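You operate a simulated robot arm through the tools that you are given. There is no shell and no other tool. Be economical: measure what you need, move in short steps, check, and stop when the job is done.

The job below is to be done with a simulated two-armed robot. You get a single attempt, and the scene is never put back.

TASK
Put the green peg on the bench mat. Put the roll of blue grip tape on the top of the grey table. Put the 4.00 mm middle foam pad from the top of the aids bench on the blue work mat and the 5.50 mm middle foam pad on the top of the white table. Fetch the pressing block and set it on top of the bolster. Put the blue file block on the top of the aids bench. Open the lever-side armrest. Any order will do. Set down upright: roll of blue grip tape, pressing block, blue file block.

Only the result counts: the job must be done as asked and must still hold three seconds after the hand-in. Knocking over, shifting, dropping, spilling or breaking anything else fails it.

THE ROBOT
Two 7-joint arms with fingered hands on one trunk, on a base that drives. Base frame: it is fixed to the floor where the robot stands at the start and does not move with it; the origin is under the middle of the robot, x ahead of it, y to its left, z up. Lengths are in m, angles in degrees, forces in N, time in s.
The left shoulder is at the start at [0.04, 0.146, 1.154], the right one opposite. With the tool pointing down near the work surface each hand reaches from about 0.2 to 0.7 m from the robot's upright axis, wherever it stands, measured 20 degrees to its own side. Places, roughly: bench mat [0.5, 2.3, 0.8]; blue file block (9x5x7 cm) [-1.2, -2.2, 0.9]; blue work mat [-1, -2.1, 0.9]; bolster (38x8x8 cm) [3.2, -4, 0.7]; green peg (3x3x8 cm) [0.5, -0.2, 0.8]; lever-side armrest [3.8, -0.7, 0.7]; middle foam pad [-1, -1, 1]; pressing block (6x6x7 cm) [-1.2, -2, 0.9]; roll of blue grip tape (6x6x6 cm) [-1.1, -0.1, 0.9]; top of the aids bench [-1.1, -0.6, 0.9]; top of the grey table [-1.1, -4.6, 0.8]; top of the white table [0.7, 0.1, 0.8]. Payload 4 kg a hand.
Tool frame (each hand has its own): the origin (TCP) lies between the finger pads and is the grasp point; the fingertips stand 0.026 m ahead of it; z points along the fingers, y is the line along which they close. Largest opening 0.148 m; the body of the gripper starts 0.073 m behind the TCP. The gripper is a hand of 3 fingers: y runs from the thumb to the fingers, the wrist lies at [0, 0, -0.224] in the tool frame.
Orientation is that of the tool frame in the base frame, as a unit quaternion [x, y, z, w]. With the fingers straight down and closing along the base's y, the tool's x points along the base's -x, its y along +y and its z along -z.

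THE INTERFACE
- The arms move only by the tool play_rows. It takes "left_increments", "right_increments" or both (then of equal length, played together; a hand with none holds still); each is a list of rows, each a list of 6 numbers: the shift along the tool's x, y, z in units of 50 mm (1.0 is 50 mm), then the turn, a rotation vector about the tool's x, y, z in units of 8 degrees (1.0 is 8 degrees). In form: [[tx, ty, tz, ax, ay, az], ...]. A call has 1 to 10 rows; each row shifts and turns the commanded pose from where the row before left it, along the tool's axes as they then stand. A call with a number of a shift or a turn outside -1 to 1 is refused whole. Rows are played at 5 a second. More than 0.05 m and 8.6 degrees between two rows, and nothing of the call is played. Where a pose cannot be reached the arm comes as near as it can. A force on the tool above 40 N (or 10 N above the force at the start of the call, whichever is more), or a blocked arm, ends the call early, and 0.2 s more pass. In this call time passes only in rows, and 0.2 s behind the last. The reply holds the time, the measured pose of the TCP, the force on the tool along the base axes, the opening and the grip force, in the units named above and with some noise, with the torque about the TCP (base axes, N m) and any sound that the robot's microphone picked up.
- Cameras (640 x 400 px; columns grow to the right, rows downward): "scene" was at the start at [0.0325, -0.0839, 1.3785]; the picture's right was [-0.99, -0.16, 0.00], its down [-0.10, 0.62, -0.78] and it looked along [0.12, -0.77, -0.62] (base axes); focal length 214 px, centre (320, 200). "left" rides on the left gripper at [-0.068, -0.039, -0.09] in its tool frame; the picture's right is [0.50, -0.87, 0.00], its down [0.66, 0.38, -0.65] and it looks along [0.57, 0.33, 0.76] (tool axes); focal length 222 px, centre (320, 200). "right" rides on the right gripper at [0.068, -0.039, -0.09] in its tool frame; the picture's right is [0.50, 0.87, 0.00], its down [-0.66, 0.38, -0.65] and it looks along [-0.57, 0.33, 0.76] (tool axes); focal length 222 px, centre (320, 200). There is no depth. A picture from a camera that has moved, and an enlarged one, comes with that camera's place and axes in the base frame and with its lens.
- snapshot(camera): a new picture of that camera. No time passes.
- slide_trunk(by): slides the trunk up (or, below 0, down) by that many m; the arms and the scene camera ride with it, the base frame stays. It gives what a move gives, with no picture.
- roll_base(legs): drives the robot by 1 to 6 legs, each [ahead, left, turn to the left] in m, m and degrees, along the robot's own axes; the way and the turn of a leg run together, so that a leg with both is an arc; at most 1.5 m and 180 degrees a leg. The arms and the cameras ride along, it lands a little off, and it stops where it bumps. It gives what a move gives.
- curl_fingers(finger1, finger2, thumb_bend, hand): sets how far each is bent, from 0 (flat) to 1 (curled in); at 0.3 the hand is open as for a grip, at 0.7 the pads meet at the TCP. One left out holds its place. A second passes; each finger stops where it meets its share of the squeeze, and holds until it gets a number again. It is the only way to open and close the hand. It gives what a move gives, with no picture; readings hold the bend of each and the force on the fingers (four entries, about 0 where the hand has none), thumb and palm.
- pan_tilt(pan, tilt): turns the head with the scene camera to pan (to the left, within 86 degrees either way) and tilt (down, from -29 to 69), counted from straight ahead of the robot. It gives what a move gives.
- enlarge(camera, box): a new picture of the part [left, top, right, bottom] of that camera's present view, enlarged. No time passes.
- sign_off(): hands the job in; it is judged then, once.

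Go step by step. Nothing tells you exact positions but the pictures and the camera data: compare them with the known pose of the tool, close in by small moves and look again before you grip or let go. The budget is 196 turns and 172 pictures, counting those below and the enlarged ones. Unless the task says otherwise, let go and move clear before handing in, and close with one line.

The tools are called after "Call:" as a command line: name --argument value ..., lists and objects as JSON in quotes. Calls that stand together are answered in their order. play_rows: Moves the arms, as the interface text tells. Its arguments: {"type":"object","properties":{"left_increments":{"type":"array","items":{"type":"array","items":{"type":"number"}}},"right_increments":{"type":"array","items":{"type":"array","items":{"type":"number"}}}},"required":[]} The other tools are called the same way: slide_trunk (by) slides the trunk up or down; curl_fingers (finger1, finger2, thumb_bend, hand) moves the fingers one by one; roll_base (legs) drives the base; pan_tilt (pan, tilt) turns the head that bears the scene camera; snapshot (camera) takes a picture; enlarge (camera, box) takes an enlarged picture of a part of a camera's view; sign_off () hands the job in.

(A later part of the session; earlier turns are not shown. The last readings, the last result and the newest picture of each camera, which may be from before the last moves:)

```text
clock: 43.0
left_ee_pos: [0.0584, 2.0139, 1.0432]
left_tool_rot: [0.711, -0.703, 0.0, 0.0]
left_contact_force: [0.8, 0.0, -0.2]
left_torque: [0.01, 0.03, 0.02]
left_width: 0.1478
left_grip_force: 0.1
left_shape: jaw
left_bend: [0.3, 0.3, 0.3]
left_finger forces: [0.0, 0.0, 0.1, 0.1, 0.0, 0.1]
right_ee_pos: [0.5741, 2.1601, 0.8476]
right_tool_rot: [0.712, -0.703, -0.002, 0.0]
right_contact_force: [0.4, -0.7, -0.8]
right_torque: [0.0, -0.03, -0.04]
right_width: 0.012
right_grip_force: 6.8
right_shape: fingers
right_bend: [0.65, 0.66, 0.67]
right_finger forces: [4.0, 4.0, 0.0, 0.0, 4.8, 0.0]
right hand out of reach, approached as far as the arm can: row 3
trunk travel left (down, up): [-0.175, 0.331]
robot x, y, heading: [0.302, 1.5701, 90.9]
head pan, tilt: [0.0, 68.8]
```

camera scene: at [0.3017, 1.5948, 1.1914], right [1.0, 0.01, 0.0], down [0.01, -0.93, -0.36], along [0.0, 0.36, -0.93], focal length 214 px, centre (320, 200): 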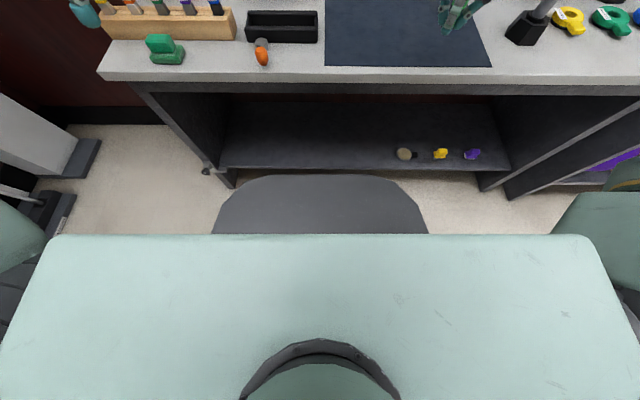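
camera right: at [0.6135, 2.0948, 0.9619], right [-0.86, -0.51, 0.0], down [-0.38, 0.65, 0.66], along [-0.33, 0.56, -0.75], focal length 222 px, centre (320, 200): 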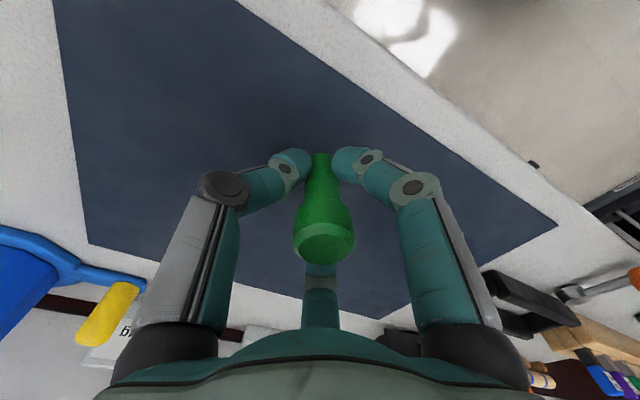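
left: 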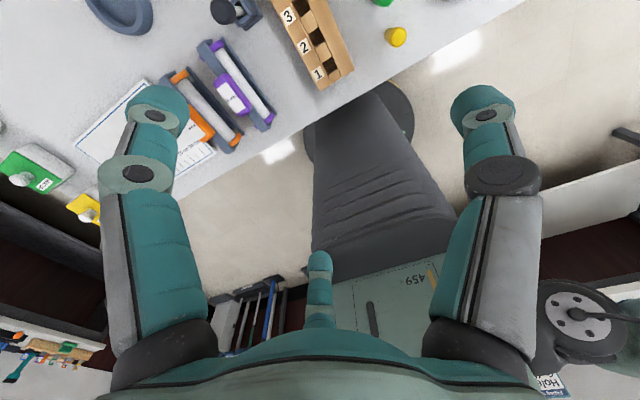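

Call:
slide_trunk --by -0.005

Call:
slide_trunk --by -0.004

Call:
snapshot --camera "right"

```text
clock: 43.5
left_ee_pos: [0.0588, 2.0146, 1.0377]
left_tool_rot: [0.711, -0.703, 0.001, 0.0]
left_contact_force: [0.7, 0.2, -1.2]
left_torque: [0.0, 0.0, -0.02]
left_width: 0.1479
left_grip_force: 0.1
left_shape: jaw
left_bend: [0.3, 0.3, 0.3]
left_finger forces: [0.1, 0.1, 0.0, 0.0, 0.0, 0.0]
right_ee_pos: [0.5755, 2.1604, 0.8439]
right_tool_rot: [0.712, -0.703, -0.002, -0.001]
right_contact_force: [0.0, 0.7, -1.6]
right_torque: [0.0, 0.0, 0.01]
right_width: 0.0118
right_grip_force: 7.2
right_shape: fingers
right_bend: [0.65, 0.66, 0.67]
right_finger forces: [4.0, 4.1, 0.0, 0.0, 4.8, 0.0]
trunk travel left (down, up): [-0.17, 0.336]
robot x, y, heading: [0.3032, 1.5689, 90.7]
head pan, tilt: [0.0, 68.8]
```

```text
clock: 44.0
left_ee_pos: [0.0582, 2.013, 1.0346]
left_tool_rot: [0.712, -0.703, 0.0, 0.001]
left_contact_force: [-0.2, 0.7, 0.6]
left_torque: [0.01, -0.03, -0.02]
left_width: 0.148
left_grip_force: 0.0
left_shape: jaw
left_bend: [0.3, 0.3, 0.3]
left_finger forces: [0.1, 0.0, 0.0, 0.0, 0.0, 0.1]
right_ee_pos: [0.5746, 2.1602, 0.8399]
right_tool_rot: [0.712, -0.702, -0.002, -0.001]
right_contact_force: [0.1, -0.2, 5.2]
right_torque: [-0.02, 0.02, 0.0]
right_width: 0.0111
right_grip_force: 7.6
right_shape: fingers
right_bend: [0.65, 0.66, 0.67]
right_finger forces: [4.7, 4.7, 0.0, 0.1, 5.8, 0.0]
trunk travel left (down, up): [-0.166, 0.34]
robot x, y, heading: [0.3048, 1.5652, 90.8]
head pan, tilt: [0.0, 68.8]
```

```text
146 pictures are left
camera right: at [0.6145, 2.0919, 0.9299], right [-0.86, -0.51, 0.0], down [-0.38, 0.65, 0.66], along [-0.34, 0.57, -0.75], focal length 222 px, centre (320, 200)
```

right: 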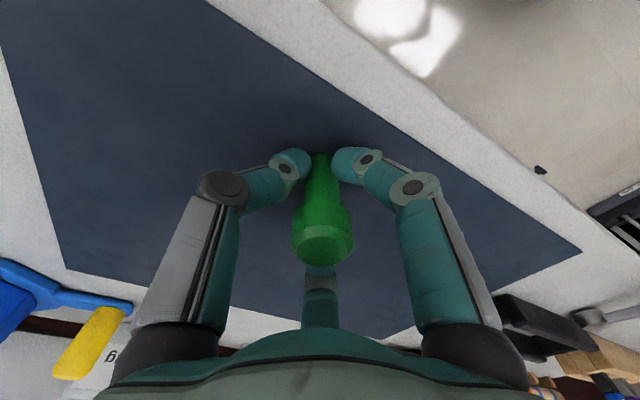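

The peg has met the mat, with 5 N up. I open the fingers and look.

Call:
curl_fingers --hand "right" --finger1 0.45 --finger2 0.45 --thumb_bend 0.45

Call:
play_rows --right_increments '[[0, 0, -0.5, 0, 0, 0], [0, 0, -0.9, 0, 0, 0], [0, 0, -0.9, 0, 0, 0], [0, 0, -0.9, 0, 0, 0]]'

Call:
snapshot --camera "right"

```text
clock: 45.0
left_ee_pos: [0.0601, 2.0139, 1.0342]
left_tool_rot: [0.712, -0.703, 0.0, -0.001]
left_contact_force: [-0.7, 0.7, -0.5]
left_torque: [0.02, -0.03, 0.01]
left_width: 0.1479
left_grip_force: 0.1
left_shape: jaw
left_bend: [0.3, 0.3, 0.3]
left_finger forces: [0.0, 0.0, 0.1, 0.0, 0.0, 0.0]
right_ee_pos: [0.5753, 2.1603, 0.8395]
right_tool_rot: [0.712, -0.703, -0.001, 0.0]
right_contact_force: [1.1, -1.0, -0.5]
right_torque: [0.0, -0.04, 0.01]
right_width: 0.0782
right_grip_force: 0.1
right_shape: fingers
right_bend: [0.45, 0.45, 0.45]
right_finger forces: [0.0, 0.0, 0.1, 0.0, 0.0, 0.0]
trunk travel left (down, up): [-0.166, 0.34]
robot x, y, heading: [0.3026, 1.5657, 90.5]
head pan, tilt: [0.0, 68.8]
```

```text
clock: 46.0
left_ee_pos: [0.0597, 2.0134, 1.035]
left_tool_rot: [0.711, -0.703, 0.0, 0.0]
left_contact_force: [0.1, 0.5, -0.2]
left_torque: [0.0, 0.01, -0.01]
left_width: 0.1478
left_grip_force: 0.0
left_shape: jaw
left_bend: [0.3, 0.3, 0.3]
left_finger forces: [0.1, 0.1, 0.0, 0.0, 0.0, 0.1]
right_ee_pos: [0.5821, 2.1531, 0.9789]
right_tool_rot: [0.71, -0.704, -0.003, 0.0]
right_contact_force: [-0.3, -0.9, 0.1]
right_torque: [-0.01, -0.02, -0.03]
right_width: 0.0781
right_grip_force: 0.0
right_shape: fingers
right_bend: [0.45, 0.45, 0.45]
right_finger forces: [0.0, 0.1, 0.0, 0.1, 0.0, 0.0]
right hand out of reach, approached as far as the arm can: row 4
trunk travel left (down, up): [-0.166, 0.34]
robot x, y, heading: [0.303, 1.5685, 90.7]
head pan, tilt: [0.0, 68.8]
```

```text
145 pictures are left
camera right: at [0.6209, 2.0849, 1.0695], right [-0.86, -0.51, 0.0], down [-0.38, 0.65, 0.66], along [-0.34, 0.57, -0.75], focal length 222 px, centre (320, 200)
```

right: 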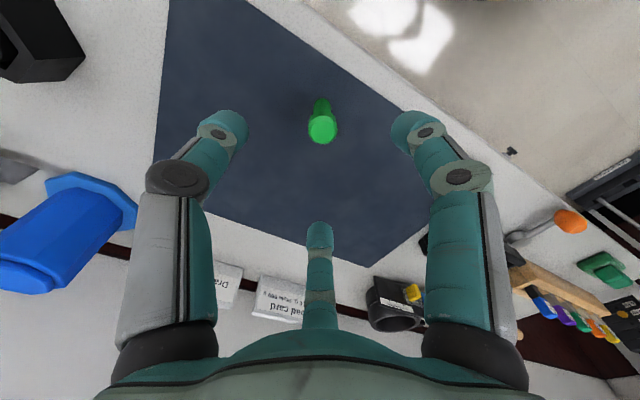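

The green peg stands on the mat. I draw both hands in and up, and then drive toward the aids bench on the far side.

Call:
play_rows --left_increments '[[0.9, 0, -0.3, 0, 0, 0], [0.9, 0, -0.3, 0, 0, 0], [0.9, 0, -0.3, 0, 0, 0], [0, 0, -0.3, 0, 0, 0], [0, 0, -0.3, 0, 0, 0], [0, 0, 0, 0, 0, 0]]' --right_increments '[[0.9, 0, -0.3, 0, 0, 0], [0.9, 0, -0.3, 0, 0, 0], [0.9, 0, -0.3, 0, 0, 0], [0.9, 0, -0.3, 0, 0, 0], [0.9, 0, -0.3, 0, 0, 0], [0.9, 0, -0.3, 0, 0, 0]]'

Call:
roll_base --legs '[[-0.25, 0, 0], [0, 0.55, 0], [0, 0, 90]]'

Call:
pan_tilt --pan 40 --tilt 30

Call:
snapshot --camera "scene"

```text
clock: 47.5
left_ee_pos: [0.06, 1.8768, 1.1097]
left_tool_rot: [0.711, -0.703, 0.0, -0.002]
left_contact_force: [-0.4, -0.2, -0.2]
left_torque: [0.03, 0.02, 0.03]
left_width: 0.1482
left_grip_force: 0.0
left_shape: jaw
left_bend: [0.3, 0.3, 0.3]
left_finger forces: [0.0, 0.1, 0.0, 0.1, 0.0, 0.1]
right_ee_pos: [0.5848, 1.8786, 1.0701]
right_tool_rot: [0.711, -0.703, -0.001, -0.002]
right_contact_force: [-0.9, 0.0, -0.5]
right_torque: [0.01, -0.05, 0.0]
right_width: 0.0784
right_grip_force: 0.1
right_shape: fingers
right_bend: [0.45, 0.45, 0.45]
right_finger forces: [0.0, 0.1, 0.0, 0.0, 0.0, 0.1]
trunk travel left (down, up): [-0.166, 0.34]
robot x, y, heading: [0.3017, 1.5649, 90.7]
head pan, tilt: [0.0, 68.8]
```

```text
clock: 55.8
left_ee_pos: [-0.557, 1.0676, 1.1087]
left_tool_rot: [1.0, 0.002, 0.0, 0.0]
left_contact_force: [-0.6, 0.0, 0.0]
left_torque: [0.0, 0.0, 0.0]
left_width: 0.1481
left_grip_force: 0.1
left_shape: jaw
left_bend: [0.3, 0.3, 0.3]
left_finger forces: [0.0, 0.0, 0.0, 0.1, 0.0, 0.0]
right_ee_pos: [-0.5548, 1.5919, 1.0692]
right_tool_rot: [1.0, 0.002, -0.002, 0.001]
right_contact_force: [-0.1, -0.6, 0.1]
right_torque: [-0.01, 0.02, -0.01]
right_width: 0.078
right_grip_force: 0.2
right_shape: fingers
right_bend: [0.45, 0.45, 0.45]
right_finger forces: [0.0, 0.0, 0.0, 0.1, 0.0, 0.0]
trunk travel left (down, up): [-0.166, 0.34]
robot x, y, heading: [-0.2433, 1.3088, -180.2]
head pan, tilt: [0.0, 68.8]
```

```text
clock: 56.9
left_ee_pos: [-0.5571, 1.0667, 1.1102]
left_tool_rot: [1.0, 0.002, 0.0, 0.0]
left_contact_force: [-0.1, -0.7, 0.5]
left_torque: [0.0, 0.02, -0.02]
left_width: 0.1482
left_grip_force: 0.0
left_shape: jaw
left_bend: [0.3, 0.3, 0.3]
left_finger forces: [0.1, 0.1, 0.0, 0.1, 0.1, 0.0]
right_ee_pos: [-0.5543, 1.5921, 1.0685]
right_tool_rot: [1.0, 0.002, -0.002, 0.001]
right_contact_force: [0.3, 0.0, -0.2]
right_torque: [-0.02, 0.0, 0.0]
right_width: 0.0781
right_grip_force: 0.0
right_shape: fingers
right_bend: [0.45, 0.45, 0.45]
right_finger forces: [0.0, 0.0, 0.0, 0.1, 0.0, 0.0]
trunk travel left (down, up): [-0.166, 0.34]
robot x, y, heading: [-0.2392, 1.3081, -179.7]
head pan, tilt: [40.0, 30.0]
```

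```text
144 pictures are left
camera scene: at [-0.3331, 1.2507, 1.2337], right [-0.65, 0.76, 0.0], down [0.38, 0.32, -0.87], along [-0.66, -0.56, -0.5], focal length 214 px, centre (320, 200)
```

scene: 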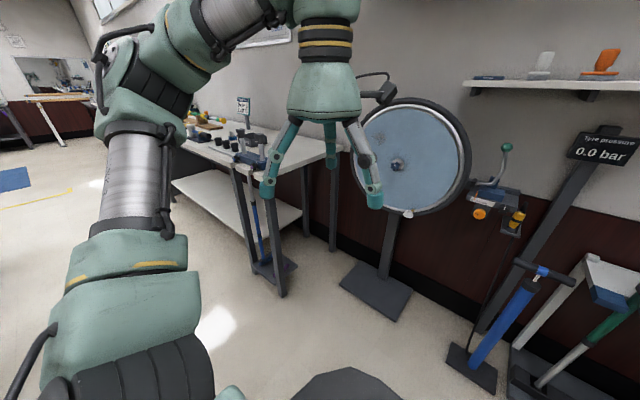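

Call:
roll_base --legs '[[0, 0.7, 0], [0, 0.6, 0]]'

Call:
pan_tilt --pan 20 --tilt 35

Call:
snapshot --camera "scene"

Call:
snapshot --camera "left"

Call:
snapshot --camera "right"

```text
clock: 63.7
left_ee_pos: [-0.5489, -0.23, 1.1108]
left_tool_rot: [1.0, 0.003, 0.0, 0.0]
left_contact_force: [-0.1, -0.4, -0.4]
left_torque: [-0.03, 0.0, 0.01]
left_width: 0.1481
left_grip_force: 0.0
left_shape: jaw
left_bend: [0.3, 0.3, 0.3]
left_finger forces: [0.1, 0.1, 0.0, 0.0, 0.0, 0.0]
right_ee_pos: [-0.5478, 0.2946, 1.0689]
right_tool_rot: [1.0, 0.002, -0.002, 0.001]
right_contact_force: [0.1, 0.0, 0.7]
right_torque: [-0.03, -0.01, 0.01]
right_width: 0.0784
right_grip_force: 0.0
right_shape: fingers
right_bend: [0.45, 0.45, 0.45]
right_finger forces: [0.1, 0.0, 0.0, 0.1, 0.1, 0.0]
trunk travel left (down, up): [-0.166, 0.34]
robot x, y, heading: [-0.2367, 0.007, -180.0]
head pan, tilt: [40.0, 30.0]
```

```text
clock: 64.6
left_ee_pos: [-0.5491, -0.2296, 1.1097]
left_tool_rot: [1.0, 0.003, -0.001, 0.0]
left_contact_force: [-0.3, -1.1, -0.4]
left_torque: [-0.01, 0.02, 0.01]
left_width: 0.1482
left_grip_force: 0.0
left_shape: jaw
left_bend: [0.3, 0.3, 0.3]
left_finger forces: [0.0, 0.0, 0.2, 0.1, 0.0, 0.1]
right_ee_pos: [-0.5483, 0.2938, 1.07]
right_tool_rot: [1.0, 0.001, -0.001, 0.001]
right_contact_force: [0.4, 0.0, 0.4]
right_torque: [0.0, 0.0, 0.01]
right_width: 0.0784
right_grip_force: 0.1
right_shape: fingers
right_bend: [0.45, 0.45, 0.45]
right_finger forces: [0.1, 0.0, 0.0, 0.1, 0.0, 0.0]
trunk travel left (down, up): [-0.166, 0.34]
robot x, y, heading: [-0.2351, 0.0144, -179.8]
head pan, tilt: [20.0, 35.0]
```

```text
143 pictures are left
camera scene: at [-0.3399, -0.0186, 1.226], right [-0.35, 0.94, 0.0], down [0.54, 0.2, -0.82], along [-0.77, -0.28, -0.57], focal length 214 px, centre (320, 200)
```

scene: 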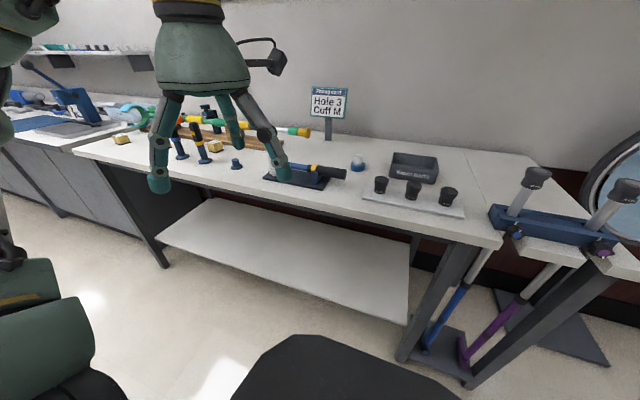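

```text
142 pictures are left
camera left: at [-0.6167, -0.1896, 1.1996], right [0.5, 0.87, 0.0], down [0.66, -0.38, 0.65], along [0.57, -0.32, -0.76], focal length 222 px, centre (320, 200)
```

left: 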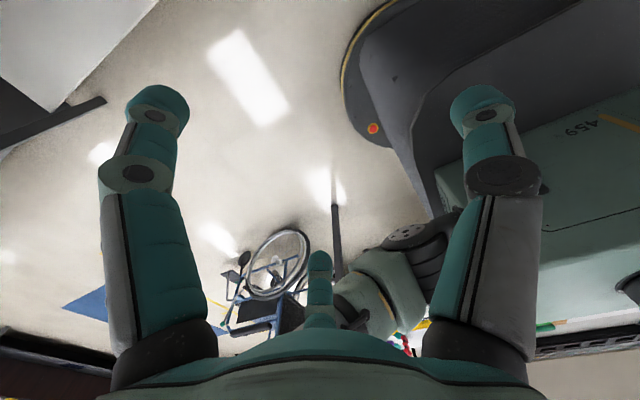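

```text
141 pictures are left
camera right: at [-0.481, 0.3343, 1.1593], right [0.5, -0.86, 0.0], down [-0.65, -0.38, 0.66], along [-0.57, -0.33, -0.75], focal length 222 px, centre (320, 200)
```

right: 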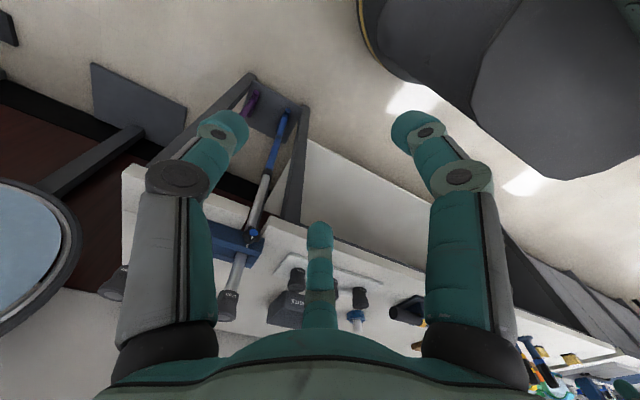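

Call:
enlarge --camera "scene" --box '[220, 80, 480, 240]'

Call:
enlarge --camera "scene" --box '[0, 60, 260, 220]'

```text
2.46 times, centred on (350, 160) of scene
camera zoom: at [-0.3399, -0.0186, 1.226], right [-0.35, 0.94, 0.0], down [0.54, 0.2, -0.82], along [-0.77, -0.28, -0.57], focal length 528 px, centre (246, 298)
```

zoom: 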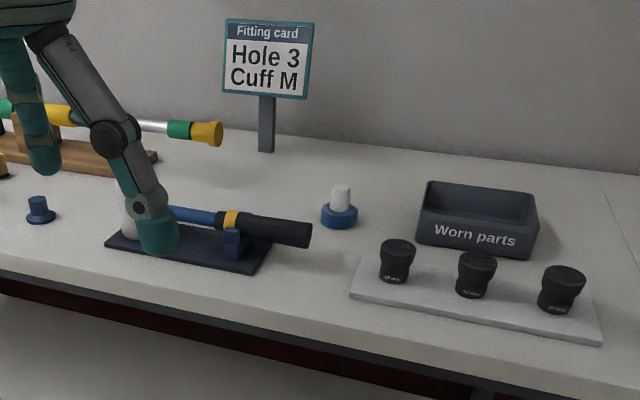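

```text
2.46 times, centred on (130, 140) of scene
camera zoom: at [-0.3399, -0.0186, 1.226], right [-0.35, 0.94, 0.0], down [0.54, 0.2, -0.82], along [-0.77, -0.28, -0.57], focal length 528 px, centre (788, 348)
```

zoom: 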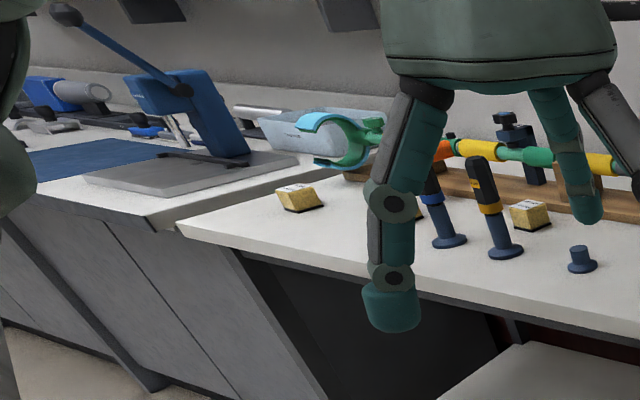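

The blue tape roll, with its white core on top, is at about (-1.1, -0.14) on the aids bench. I move closer, keeping about 30 cm between my axis and the bench edge, and look with the left hand.

Call:
roll_base --legs '[[0.25, -0.06, 0]]'

Call:
play_rows --left_increments '[[-0.9, 0, 0, 0, 0, 0], [-0.9, 0, 0, 0, 0, 0], [-0.9, 0, 0.3, 0, 0, 0], [-0.9, 0, 0.3, 0, 0, 0]]'

Call:
snapshot --camera "left"

Call:
snapshot --camera "scene"

```text
clock: 66.4
left_ee_pos: [-0.8004, -0.1708, 1.1091]
left_tool_rot: [1.0, 0.003, 0.0, 0.0]
left_contact_force: [-0.2, -0.6, 0.2]
left_torque: [-0.03, -0.04, 0.02]
left_width: 0.148
left_grip_force: 0.0
left_shape: jaw
left_bend: [0.3, 0.3, 0.3]
left_finger forces: [0.0, 0.1, 0.0, 0.0, 0.0, 0.0]
right_ee_pos: [-0.7985, 0.3524, 1.0698]
right_tool_rot: [1.0, 0.002, -0.001, 0.001]
right_contact_force: [-0.1, 0.1, 0.5]
right_torque: [-0.01, 0.0, 0.0]
right_width: 0.0783
right_grip_force: 0.0
right_shape: fingers
right_bend: [0.45, 0.45, 0.45]
right_finger forces: [0.0, 0.1, 0.0, 0.1, 0.0, 0.0]
trunk travel left (down, up): [-0.166, 0.34]
robot x, y, heading: [-0.4877, 0.0713, -179.9]
head pan, tilt: [20.0, 35.0]
```

```text
clock: 67.4
left_ee_pos: [-0.9825, -0.1723, 1.078]
left_tool_rot: [1.0, 0.003, 0.001, 0.0]
left_contact_force: [-0.5, 0.2, 0.4]
left_torque: [-0.03, 0.0, 0.0]
left_width: 0.1477
left_grip_force: 0.0
left_shape: jaw
left_bend: [0.3, 0.3, 0.3]
left_finger forces: [0.0, 0.0, 0.0, 0.1, 0.0, 0.1]
right_ee_pos: [-0.8004, 0.3545, 1.0679]
right_tool_rot: [1.0, 0.003, -0.001, 0.001]
right_contact_force: [-0.6, -0.3, 0.7]
right_torque: [-0.02, -0.03, -0.02]
right_width: 0.0783
right_grip_force: 0.0
right_shape: fingers
right_bend: [0.45, 0.45, 0.45]
right_finger forces: [0.1, 0.1, 0.0, 0.0, 0.0, 0.1]
trunk travel left (down, up): [-0.166, 0.34]
robot x, y, heading: [-0.4879, 0.071, -179.9]
head pan, tilt: [20.0, 35.0]
```

```text
138 pictures are left
camera left: at [-1.0501, -0.1312, 1.1677], right [0.5, 0.87, 0.0], down [0.66, -0.37, 0.65], along [0.57, -0.32, -0.76], focal length 222 px, centre (320, 200)
```

left: 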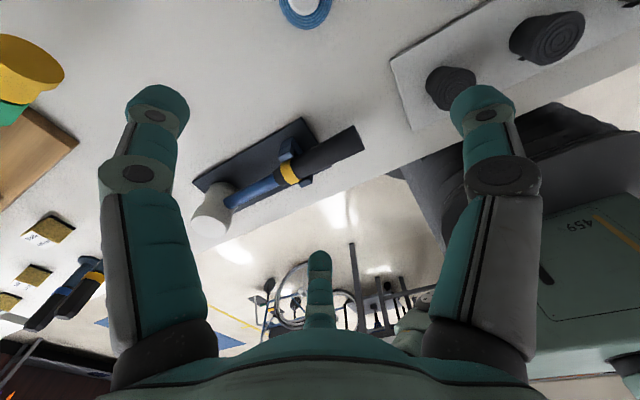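

```text
137 pictures are left
camera scene: at [-0.5921, 0.0405, 1.2258], right [-0.35, 0.94, 0.0], down [0.54, 0.2, -0.82], along [-0.77, -0.28, -0.57], focal length 214 px, centre (320, 200)
```

scene: 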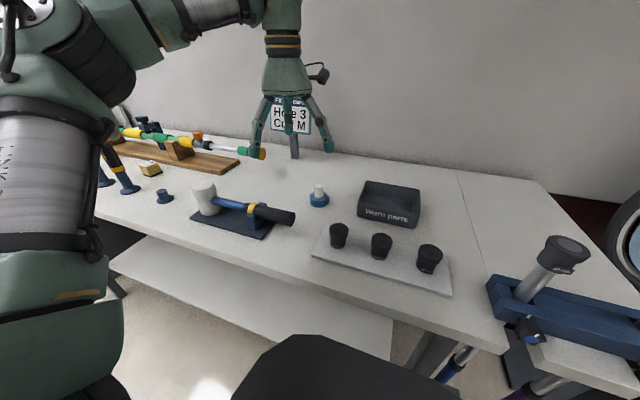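

Call:
play_rows --left_increments '[[-0.55, -0.23, 0.6, 0, 0, 0], [-0.55, -0.23, 0.6, 0, 0, 0], [-0.5, -0.24, 0.6, 0, 0, 0]]'

Call:
snapshot --camera "left"

```text
clock: 68.2
left_ee_pos: [-1.0613, -0.1386, 0.9878]
left_tool_rot: [1.0, 0.003, 0.0, -0.001]
left_contact_force: [0.1, -0.6, 0.7]
left_torque: [0.04, -0.02, -0.01]
left_width: 0.1477
left_grip_force: 0.1
left_shape: jaw
left_bend: [0.3, 0.3, 0.3]
left_finger forces: [0.1, 0.0, 0.0, 0.1, 0.0, 0.1]
right_ee_pos: [-0.801, 0.3531, 1.0692]
right_tool_rot: [1.0, 0.003, -0.001, 0.001]
right_contact_force: [-0.6, 0.0, 0.4]
right_torque: [-0.02, -0.04, -0.01]
right_width: 0.0784
right_grip_force: 0.0
right_shape: fingers
right_bend: [0.45, 0.45, 0.45]
right_finger forces: [0.1, 0.0, 0.1, 0.0, 0.0, 0.0]
trunk travel left (down, up): [-0.166, 0.34]
robot x, y, heading: [-0.4838, 0.0679, -179.6]
head pan, tilt: [20.0, 35.0]
```

```text
136 pictures are left
camera left: at [-1.129, -0.0972, 1.078], right [0.5, 0.87, 0.0], down [0.66, -0.37, 0.65], along [0.57, -0.32, -0.76], focal length 222 px, centre (320, 200)
```

left: 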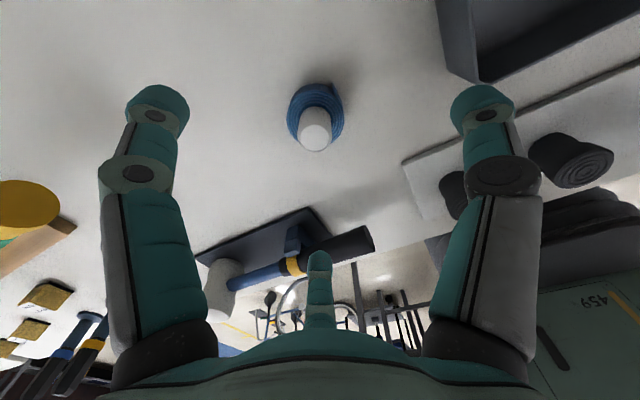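

Call:
curl_fingers --hand "left" --finger1 0.4 --finger2 0.4 --thumb_bend 0.4

Call:
play_rows --left_increments '[[-0.1, -0.05, 0.6, 0, 0, 0], [0, 0, 0.6, 0, 0, 0], [0, 0, 0.3, 0, 0, 0]]'

Call:
snapshot --camera "left"

```text
clock: 69.2
left_ee_pos: [-1.0605, -0.138, 0.9881]
left_tool_rot: [1.0, 0.003, 0.0, 0.0]
left_contact_force: [-0.3, -0.1, 0.2]
left_torque: [0.03, 0.03, -0.04]
left_width: 0.0955
left_grip_force: 0.0
left_shape: fingers
left_bend: [0.4, 0.4, 0.4]
left_finger forces: [0.0, 0.1, 0.0, 0.0, 0.0, 0.0]
right_ee_pos: [-0.7992, 0.354, 1.0686]
right_tool_rot: [1.0, 0.002, -0.002, 0.001]
right_contact_force: [-0.3, 0.8, 0.0]
right_torque: [-0.04, 0.03, 0.03]
right_width: 0.0782
right_grip_force: 0.0
right_shape: fingers
right_bend: [0.45, 0.45, 0.45]
right_finger forces: [0.1, 0.1, 0.0, 0.0, 0.1, 0.0]
trunk travel left (down, up): [-0.166, 0.34]
robot x, y, heading: [-0.4858, 0.0674, -179.5]
head pan, tilt: [20.0, 35.0]
```

```text
clock: 70.0
left_ee_pos: [-1.0647, -0.1362, 0.9142]
left_tool_rot: [1.0, 0.003, 0.001, 0.001]
left_contact_force: [0.1, 1.4, 0.9]
left_torque: [0.0, 0.0, 0.02]
left_width: 0.0955
left_grip_force: 0.0
left_shape: fingers
left_bend: [0.4, 0.4, 0.4]
left_finger forces: [0.0, 0.0, 0.1, 0.1, 0.0, 0.0]
right_ee_pos: [-0.7991, 0.3534, 1.0686]
right_tool_rot: [1.0, 0.003, -0.002, 0.001]
right_contact_force: [0.1, -0.3, 0.4]
right_torque: [0.01, 0.0, -0.03]
right_width: 0.0784
right_grip_force: 0.0
right_shape: fingers
right_bend: [0.45, 0.45, 0.45]
right_finger forces: [0.0, 0.1, 0.0, 0.0, 0.1, 0.0]
trunk travel left (down, up): [-0.166, 0.34]
robot x, y, heading: [-0.4881, 0.0676, -179.7]
head pan, tilt: [20.0, 35.0]
```

```text
135 pictures are left
camera left: at [-1.1322, -0.0958, 1.004], right [0.49, 0.87, 0.0], down [0.66, -0.37, 0.65], along [0.57, -0.32, -0.76], focal length 222 px, centre (320, 200)
```

left: 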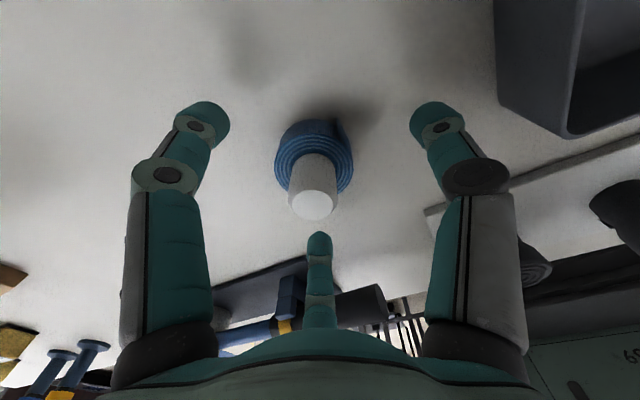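

Call:
play_rows --left_increments '[[0, 0.06, 0.3, 0, 0, 0], [0, 0, 0.26, 0, 0, 0]]'

Call:
snapshot --camera "left"

```text
clock: 70.6
left_ee_pos: [-1.0641, -0.1369, 0.8908]
left_tool_rot: [1.0, 0.002, -0.005, -0.001]
left_contact_force: [-5.3, 0.2, 21.1]
left_torque: [-0.45, -1.02, -0.04]
left_width: 0.0953
left_grip_force: 10.9
left_shape: fingers
left_bend: [0.4, 0.39, 0.4]
left_finger forces: [0.0, 19.1, 0.0, 0.0, 2.5, 0.0]
right_ee_pos: [-0.7969, 0.3538, 1.0702]
right_tool_rot: [1.0, 0.002, -0.002, 0.002]
right_contact_force: [0.1, -0.8, -0.3]
right_torque: [-0.03, -0.01, 0.03]
right_width: 0.0784
right_grip_force: 0.0
right_shape: fingers
right_bend: [0.45, 0.45, 0.45]
right_finger forces: [0.1, 0.1, 0.0, 0.0, 0.0, 0.1]
trunk travel left (down, up): [-0.166, 0.34]
robot x, y, heading: [-0.4902, 0.0738, -179.3]
head pan, tilt: [20.0, 35.0]
```

```text
134 pictures are left
camera left: at [-1.1312, -0.0972, 0.9817], right [0.5, 0.87, 0.0], down [0.66, -0.38, 0.65], along [0.56, -0.32, -0.76], focal length 222 px, centre (320, 200)
```

left: 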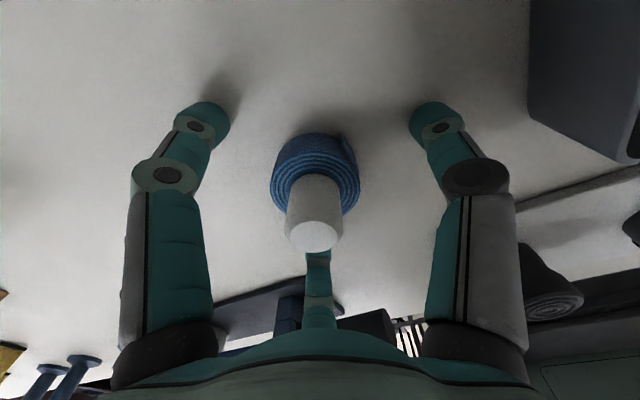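

Finger tips have just touched the bench top, so it lies near z 0.864. I raise 6 mm and close on the blue roll.

Call:
play_rows --left_increments '[[0, 0, -0.14, 0, 0, 0]]'

Call:
curl_fingers --hand "left" --finger1 0.62 --finger2 0.62 --thumb_bend 0.62

Call:
snapshot --camera "left"

```text
clock: 71.0
left_ee_pos: [-1.0642, -0.1386, 0.8915]
left_tool_rot: [1.0, 0.003, 0.002, 0.001]
left_contact_force: [-0.3, 0.1, 0.5]
left_torque: [0.01, 0.01, -0.01]
left_width: 0.0955
left_grip_force: 0.1
left_shape: fingers
left_bend: [0.4, 0.4, 0.4]
left_finger forces: [0.3, 0.0, 0.0, 0.1, 0.2, 0.1]
right_ee_pos: [-0.7983, 0.3531, 1.0685]
right_tool_rot: [1.0, 0.003, -0.002, 0.0]
right_contact_force: [-0.1, 0.2, 0.0]
right_torque: [0.01, 0.0, -0.03]
right_width: 0.0783
right_grip_force: 0.0
right_shape: fingers
right_bend: [0.45, 0.45, 0.45]
right_finger forces: [0.0, 0.0, 0.1, 0.0, 0.0, 0.0]
trunk travel left (down, up): [-0.166, 0.34]
robot x, y, heading: [-0.4873, 0.068, -180.1]
head pan, tilt: [20.0, 35.0]
```

```text
clock: 72.0
left_ee_pos: [-1.0646, -0.1389, 0.8931]
left_tool_rot: [1.0, 0.004, 0.0, 0.0]
left_contact_force: [1.6, -0.5, 5.3]
left_torque: [-0.11, -0.15, -0.04]
left_width: 0.039
left_grip_force: 9.3
left_shape: fingers
left_bend: [0.56, 0.56, 0.59]
left_finger forces: [5.4, 8.4, 0.1, 0.0, 5.1, 0.0]
right_ee_pos: [-0.7982, 0.3534, 1.0685]
right_tool_rot: [1.0, 0.002, -0.003, 0.001]
right_contact_force: [0.2, 0.3, 0.8]
right_torque: [0.03, -0.03, 0.02]
right_width: 0.0782
right_grip_force: 0.1
right_shape: fingers
right_bend: [0.45, 0.45, 0.45]
right_finger forces: [0.0, 0.0, 0.1, 0.1, 0.0, 0.0]
trunk travel left (down, up): [-0.166, 0.34]
robot x, y, heading: [-0.487, 0.0713, -180.0]
head pan, tilt: [20.0, 35.0]
```

```text
133 pictures are left
camera left: at [-1.1317, -0.0986, 0.9838], right [0.5, 0.87, 0.0], down [0.66, -0.37, 0.65], along [0.57, -0.32, -0.76], focal length 222 px, centre (320, 200)
```

left: 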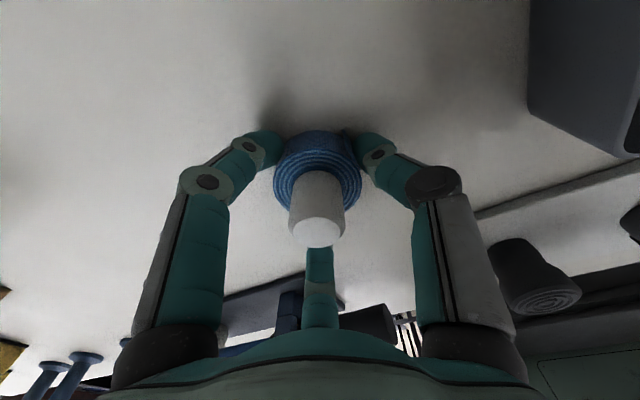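

Call:
play_rows --left_increments '[[0, 0, -0.2, 0, 0, 0], [0, 0, -0.6, 0, 0, 0], [0, 0, -0.9, 0, 0, 0], [0, 0, -0.9, 0, 0, 0], [0, 0, -0.9, 0, 0, 0]]'

Call:
snapshot --camera "left"

Call:
snapshot --camera "scene"

```text
clock: 73.2
left_ee_pos: [-1.0644, -0.1384, 1.0684]
left_tool_rot: [1.0, 0.003, 0.0, 0.001]
left_contact_force: [0.1, 0.5, 0.2]
left_torque: [-0.03, 0.0, 0.0]
left_width: 0.0389
left_grip_force: 7.4
left_shape: fingers
left_bend: [0.56, 0.56, 0.59]
left_finger forces: [4.6, 4.7, 0.0, 0.0, 4.9, 0.1]
right_ee_pos: [-0.7983, 0.3548, 1.0693]
right_tool_rot: [1.0, 0.002, -0.002, 0.001]
right_contact_force: [0.2, -0.3, 0.3]
right_torque: [-0.03, 0.0, 0.02]
right_width: 0.0783
right_grip_force: 0.0
right_shape: fingers
right_bend: [0.45, 0.45, 0.45]
right_finger forces: [0.0, 0.0, 0.1, 0.0, 0.0, 0.0]
trunk travel left (down, up): [-0.166, 0.34]
robot x, y, heading: [-0.4849, 0.0697, -179.6]
head pan, tilt: [20.0, 35.0]
```

```text
132 pictures are left
camera left: at [-1.1314, -0.0979, 1.1594], right [0.5, 0.87, 0.0], down [0.66, -0.38, 0.65], along [0.57, -0.32, -0.76], focal length 222 px, centre (320, 200)
```

left: 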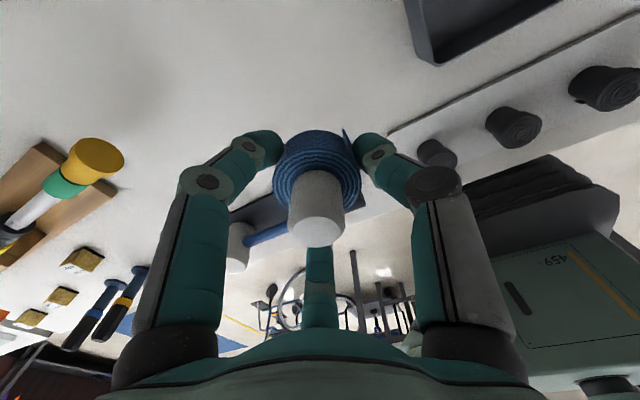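

```text
131 pictures are left
camera scene: at [-0.59, 0.0409, 1.226], right [-0.35, 0.94, 0.0], down [0.54, 0.2, -0.82], along [-0.77, -0.28, -0.57], focal length 214 px, centre (320, 200)
```

scene: 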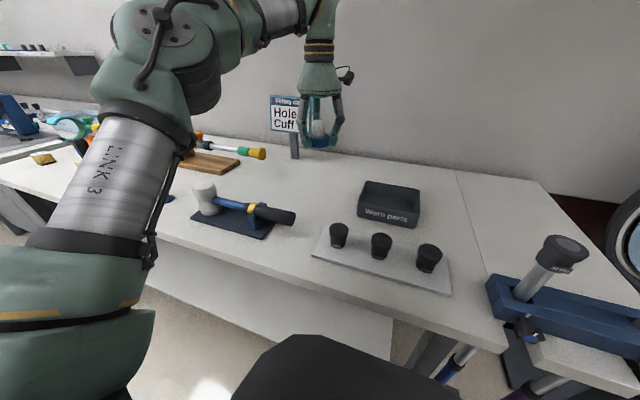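

The tape is lifted. Three small foam pads are visible on the bench; I enlarge them to read the labels.

Call:
enlarge --camera "left" --box '[0, 225, 160, 325]'

```text
4.00 times, centred on (80, 275) of left
camera zoom: at [-1.1314, -0.0979, 1.1594], right [0.5, 0.87, 0.0], down [0.66, -0.38, 0.65], along [0.57, -0.32, -0.76], focal length 888 px, centre (1280, -100)
```

zoom: 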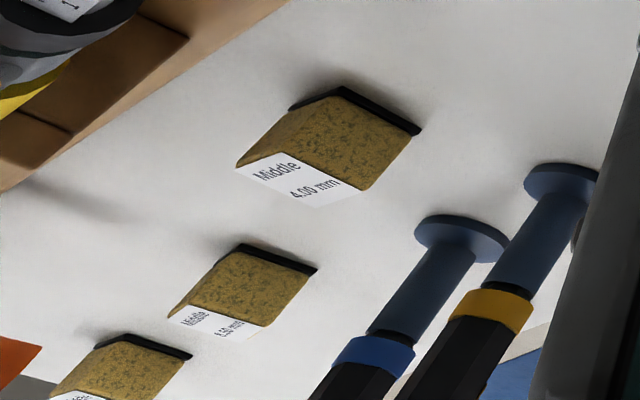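

The near pad reads "Middle 4.00 mm"; the others I'll read close up. I retract the left hand with the tape and strafe along the bench so that the right hand can take the pad.

Call:
play_rows --left_increments '[[0.8, 0, -0.5, 0, 0, 0], [0.9, 0, -0.4, 0, 0, 0], [0.9, 0, -0.4, 0, 0, 0], [0.9, 0, -0.3, 0, 0, 0], [0.9, 0, 0, 0, 0, 0], [0.9, 0, 0, 0, 0, 0]]' --right_increments '[[0, 0, -0.5, 0, 0, 0], [0, 0, -0.4, 0, 0, 0], [0, 0, -0.4, 0, 0, 0], [0, 0, -0.3, 0, 0, 0], [0, 0, 0, 0, 0, 0], [0, 0, 0, 0, 0, 0]]'

Call:
roll_base --legs '[[-0.05, 0, 0], [0, 1.1, 0]]'

Call:
pan_tilt --pan 0 --tilt 40

Call:
snapshot --camera "scene"

Call:
snapshot --camera "right"

```text
clock: 74.6
left_ee_pos: [-0.7985, -0.1379, 1.1489]
left_tool_rot: [1.0, 0.005, -0.001, 0.0]
left_contact_force: [0.4, 0.1, -1.3]
left_torque: [0.01, 0.01, 0.0]
left_width: 0.0388
left_grip_force: 6.6
left_shape: fingers
left_bend: [0.56, 0.56, 0.59]
left_finger forces: [4.6, 4.5, 0.0, 0.0, 4.8, 0.0]
right_ee_pos: [-0.7978, 0.3531, 1.1503]
right_tool_rot: [1.0, 0.003, -0.002, 0.0]
right_contact_force: [0.4, -0.4, -0.5]
right_torque: [-0.03, -0.01, -0.04]
right_width: 0.0784
right_grip_force: 0.1
right_shape: fingers
right_bend: [0.45, 0.45, 0.45]
right_finger forces: [0.1, 0.0, 0.0, 0.0, 0.0, 0.0]
trunk travel left (down, up): [-0.166, 0.34]
robot x, y, heading: [-0.4862, 0.0709, -179.8]
head pan, tilt: [20.0, 35.0]
```

```text
clock: 80.8
left_ee_pos: [-0.7484, -1.2382, 1.1486]
left_tool_rot: [1.0, 0.0, 0.0, 0.001]
left_contact_force: [-0.4, 0.0, -1.1]
left_torque: [0.01, 0.0, -0.01]
left_width: 0.0385
left_grip_force: 6.8
left_shape: fingers
left_bend: [0.56, 0.56, 0.59]
left_finger forces: [4.6, 4.6, 0.1, 0.1, 4.8, 0.0]
right_ee_pos: [-0.7438, -0.748, 1.1494]
right_tool_rot: [1.0, -0.001, -0.002, 0.001]
right_contact_force: [0.7, -0.1, -0.5]
right_torque: [0.01, 0.0, 0.01]
right_width: 0.0784
right_grip_force: 0.1
right_shape: fingers
right_bend: [0.45, 0.45, 0.45]
right_finger forces: [0.0, 0.0, 0.0, 0.0, 0.0, 0.0]
trunk travel left (down, up): [-0.166, 0.34]
robot x, y, heading: [-0.4319, -1.036, 180.1]
head pan, tilt: [20.0, 35.0]
```

```text
clock: 81.6
left_ee_pos: [-0.7488, -1.2387, 1.148]
left_tool_rot: [1.0, 0.0, 0.0, 0.0]
left_contact_force: [0.8, 0.5, -1.0]
left_torque: [-0.02, 0.04, 0.02]
left_width: 0.0389
left_grip_force: 6.5
left_shape: fingers
left_bend: [0.56, 0.56, 0.59]
left_finger forces: [4.7, 4.5, 0.1, 0.0, 4.8, 0.0]
right_ee_pos: [-0.7443, -0.7482, 1.1498]
right_tool_rot: [1.0, -0.002, -0.001, 0.001]
right_contact_force: [-0.4, 0.4, 0.6]
right_torque: [-0.01, -0.05, -0.02]
right_width: 0.0784
right_grip_force: 0.0
right_shape: fingers
right_bend: [0.45, 0.45, 0.45]
right_finger forces: [0.1, 0.0, 0.1, 0.0, 0.0, 0.0]
trunk travel left (down, up): [-0.166, 0.34]
robot x, y, heading: [-0.4335, -1.0357, 180.0]
head pan, tilt: [0.0, 40.0]
```

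```text
129 pictures are left
camera scene: at [-0.5403, -1.033, 1.2184], right [0.0, 1.0, 0.0], down [0.64, 0.0, -0.77], along [-0.77, 0.0, -0.64], focal length 214 px, centre (320, 200)
```

scene: 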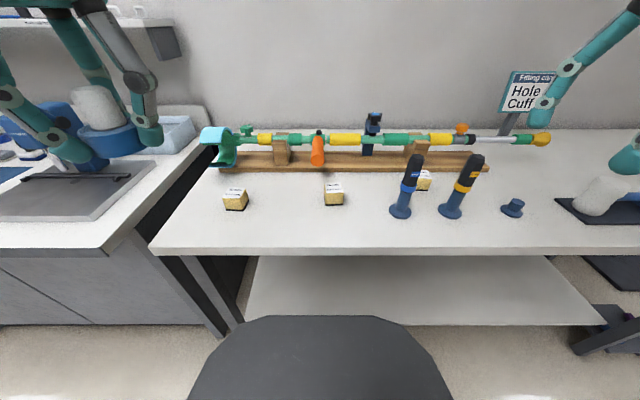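

```text
128 pictures are left
camera right: at [-0.6768, -0.7093, 1.2401], right [0.5, -0.87, 0.0], down [-0.65, -0.38, 0.66], along [-0.57, -0.33, -0.75], focal length 222 px, centre (320, 200)
```

right: 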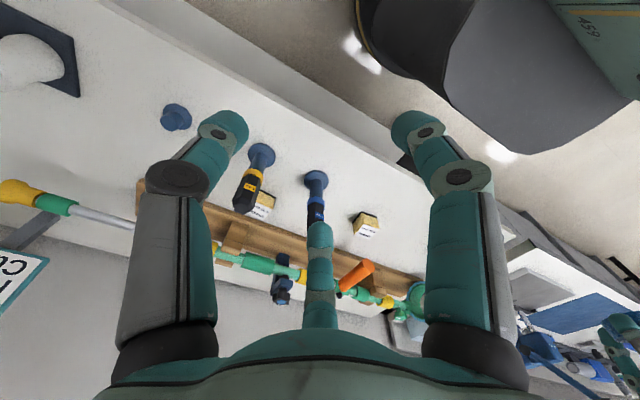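

Call:
enlarge --camera "scene" --box '[215, 130, 375, 230]'

Call:
enlarge --camera "scene" --box '[370, 130, 530, 230]'

```text
4.00 times, centred on (295, 180) of scene
camera zoom: at [-0.5403, -1.033, 1.2184], right [0.0, 1.0, 0.0], down [0.64, 0.0, -0.77], along [-0.77, 0.0, -0.64], focal length 858 px, centre (420, 280)
```

zoom: 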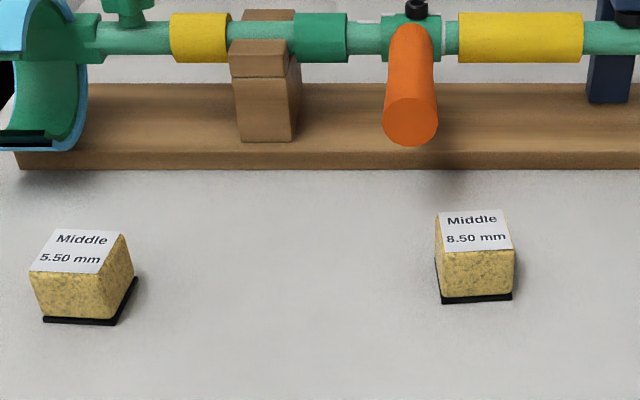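

```text
4.00 times, centred on (450, 180) of scene
camera zoom: at [-0.5403, -1.033, 1.2184], right [0.0, 1.0, 0.0], down [0.64, 0.0, -0.77], along [-0.77, 0.0, -0.64], focal length 858 px, centre (-200, 280)
```

zoom: 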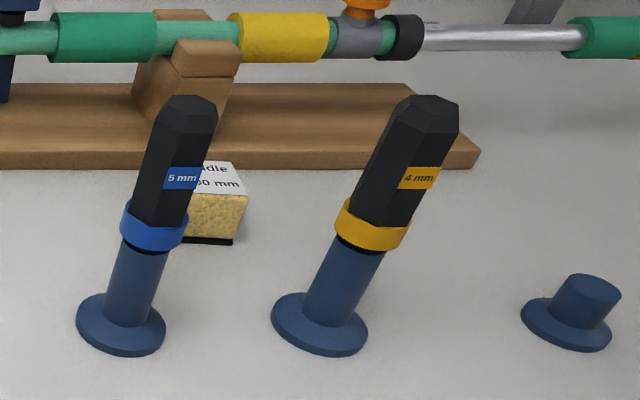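

The labels read: left pad 5.50 mm, middle pad 8.50 mm, and right pad, behind the standing 5 mm and 4 mm tools, 4.00 mm at about (-1.02, -0.76). I raise the trunk so the arm comes from above, and bring the right hand over the pad.

Call:
slide_trunk --by 0.15

Call:
roll_base --legs '[[0.05, 0, 0]]'

Call:
play_rows --right_increments '[[-0.9, 0, 0.4, 0, 0, 0], [-0.9, 0, 0.4, 0, 0, 0], [-0.9, 0, 0.4, 0, 0, 0], [-0.9, 0, 0.4, 0, 0, 0], [-0.8, 0.3, 0.4, 0, 0, 0]]'

Call:
snapshot --camera "right"

Call:
snapshot --camera "scene"

```text
clock: 83.4
left_ee_pos: [-0.7495, -1.2399, 1.2979]
left_tool_rot: [1.0, 0.001, 0.0, 0.001]
left_contact_force: [0.8, -0.3, -0.3]
left_torque: [-0.02, 0.01, -0.05]
left_width: 0.0386
left_grip_force: 7.1
left_shape: fingers
left_bend: [0.56, 0.56, 0.59]
left_finger forces: [4.6, 4.6, 0.0, 0.1, 4.8, 0.0]
right_ee_pos: [-0.7439, -0.7485, 1.2986]
right_tool_rot: [1.0, -0.001, -0.001, 0.0]
right_contact_force: [1.0, -0.3, 0.1]
right_torque: [-0.02, 0.0, 0.01]
right_width: 0.0783
right_grip_force: 0.1
right_shape: fingers
right_bend: [0.45, 0.45, 0.45]
right_finger forces: [0.0, 0.0, 0.0, 0.1, 0.0, 0.0]
trunk travel left (down, up): [-0.316, 0.19]
robot x, y, heading: [-0.4332, -1.0329, 180.0]
head pan, tilt: [0.0, 40.0]
```

```text
clock: 84.3
left_ee_pos: [-0.7906, -1.2383, 1.3001]
left_tool_rot: [1.0, -0.001, -0.003, 0.0]
left_contact_force: [0.8, 0.8, -0.4]
left_torque: [0.0, 0.05, 0.04]
left_width: 0.0388
left_grip_force: 6.7
left_shape: fingers
left_bend: [0.56, 0.56, 0.59]
left_finger forces: [4.6, 4.7, 0.0, 0.0, 4.8, 0.0]
right_ee_pos: [-0.786, -0.7477, 1.3012]
right_tool_rot: [1.0, -0.001, -0.006, 0.002]
right_contact_force: [0.7, 0.1, -0.3]
right_torque: [0.03, 0.03, 0.02]
right_width: 0.0781
right_grip_force: 0.1
right_shape: fingers
right_bend: [0.45, 0.45, 0.45]
right_finger forces: [0.1, 0.0, 0.0, 0.1, 0.0, 0.1]
trunk travel left (down, up): [-0.316, 0.19]
robot x, y, heading: [-0.4838, -1.0359, 179.7]
head pan, tilt: [0.0, 40.0]
```

```text
clock: 85.5
left_ee_pos: [-0.8015, -1.2397, 1.2961]
left_tool_rot: [1.0, 0.0, 0.001, 0.0]
left_contact_force: [-0.6, 0.0, -0.2]
left_torque: [-0.02, -0.05, 0.01]
left_width: 0.0387
left_grip_force: 7.2
left_shape: fingers
left_bend: [0.56, 0.56, 0.59]
left_finger forces: [4.6, 4.5, 0.1, 0.0, 4.7, 0.0]
right_ee_pos: [-1.016, -0.7647, 1.1995]
right_tool_rot: [1.0, -0.001, -0.001, 0.002]
right_contact_force: [-0.2, 0.2, 0.1]
right_torque: [0.03, -0.03, 0.0]
right_width: 0.078
right_grip_force: 0.1
right_shape: fingers
right_bend: [0.45, 0.45, 0.45]
right_finger forces: [0.1, 0.0, 0.0, 0.1, 0.1, 0.1]
trunk travel left (down, up): [-0.316, 0.19]
robot x, y, heading: [-0.4824, -1.0351, 179.8]
head pan, tilt: [0.0, 40.0]
```

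```text
125 pictures are left
camera right: at [-0.9492, -0.7248, 1.29], right [0.5, -0.87, 0.0], down [-0.65, -0.37, 0.66], along [-0.57, -0.33, -0.75], focal length 222 px, centre (320, 200)
```

right: 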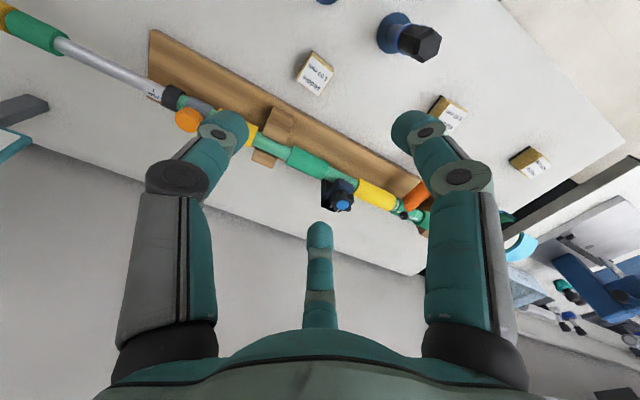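

```text
124 pictures are left
camera scene: at [-0.5921, -1.0329, 1.3671], right [0.0, 1.0, 0.0], down [0.64, 0.0, -0.76], along [-0.76, 0.0, -0.64], focal length 214 px, centre (320, 200)
```

scene: 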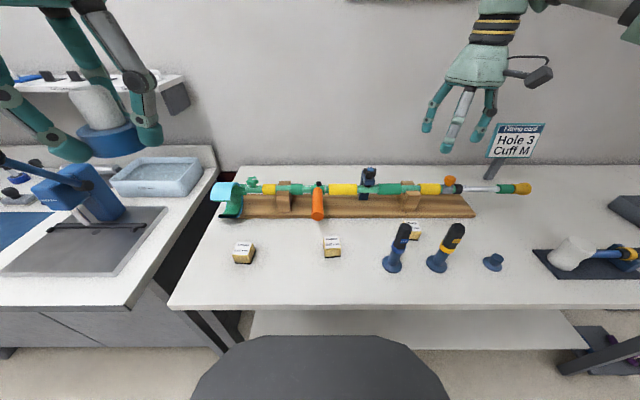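

Call:
play_rows --right_increments '[[0, -0.06, 0.9, 0, 0, 0], [0, 0, 0.9, 0, 0, 0], [0, 0, 0.9, 0, 0, 0], [0, 0, 0.9, 0, 0, 0]]'

Call:
snapshot --camera "right"

Call:
snapshot --camera "scene"

```text
clock: 86.5
left_ee_pos: [-0.799, -1.2382, 1.2973]
left_tool_rot: [1.0, -0.001, 0.0, 0.0]
left_contact_force: [0.6, 0.3, -0.6]
left_torque: [-0.03, 0.01, 0.01]
left_width: 0.0386
left_grip_force: 6.9
left_shape: fingers
left_bend: [0.56, 0.56, 0.59]
left_finger forces: [4.6, 4.5, 0.0, 0.0, 4.8, 0.1]
right_ee_pos: [-1.0167, -0.7584, 1.0205]
right_tool_rot: [1.0, -0.001, -0.003, 0.001]
right_contact_force: [0.2, 0.0, -0.2]
right_torque: [-0.02, -0.01, 0.0]
right_width: 0.0784
right_grip_force: 0.0
right_shape: fingers
right_bend: [0.45, 0.45, 0.45]
right_finger forces: [0.0, 0.0, 0.0, 0.1, 0.0, 0.2]
trunk travel left (down, up): [-0.316, 0.19]
robot x, y, heading: [-0.4815, -1.0318, 180.0]
head pan, tilt: [0.0, 40.0]
```

```text
123 pictures are left
camera right: at [-0.9482, -0.7203, 1.1102], right [0.5, -0.87, 0.0], down [-0.65, -0.37, 0.66], along [-0.57, -0.33, -0.75], focal length 222 px, centre (320, 200)
```

right: 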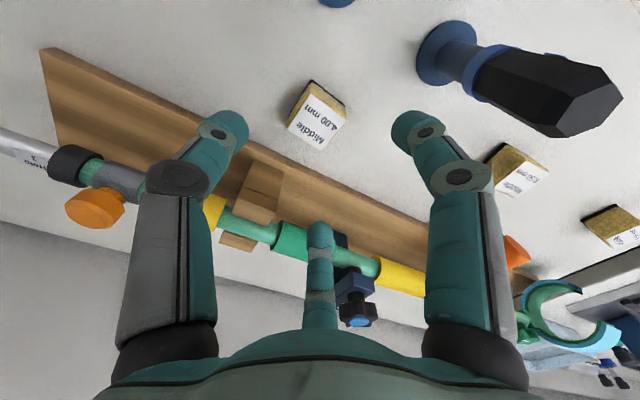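

```text
122 pictures are left
camera scene: at [-0.5903, -1.0321, 1.3673], right [0.0, 1.0, 0.0], down [0.64, 0.0, -0.77], along [-0.77, 0.0, -0.64], focal length 214 px, centre (320, 200)
```

scene: 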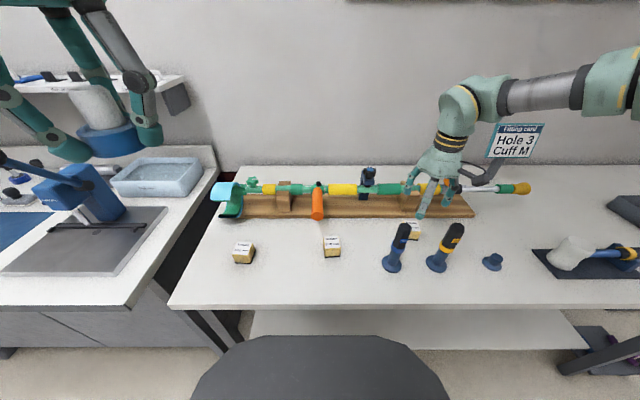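

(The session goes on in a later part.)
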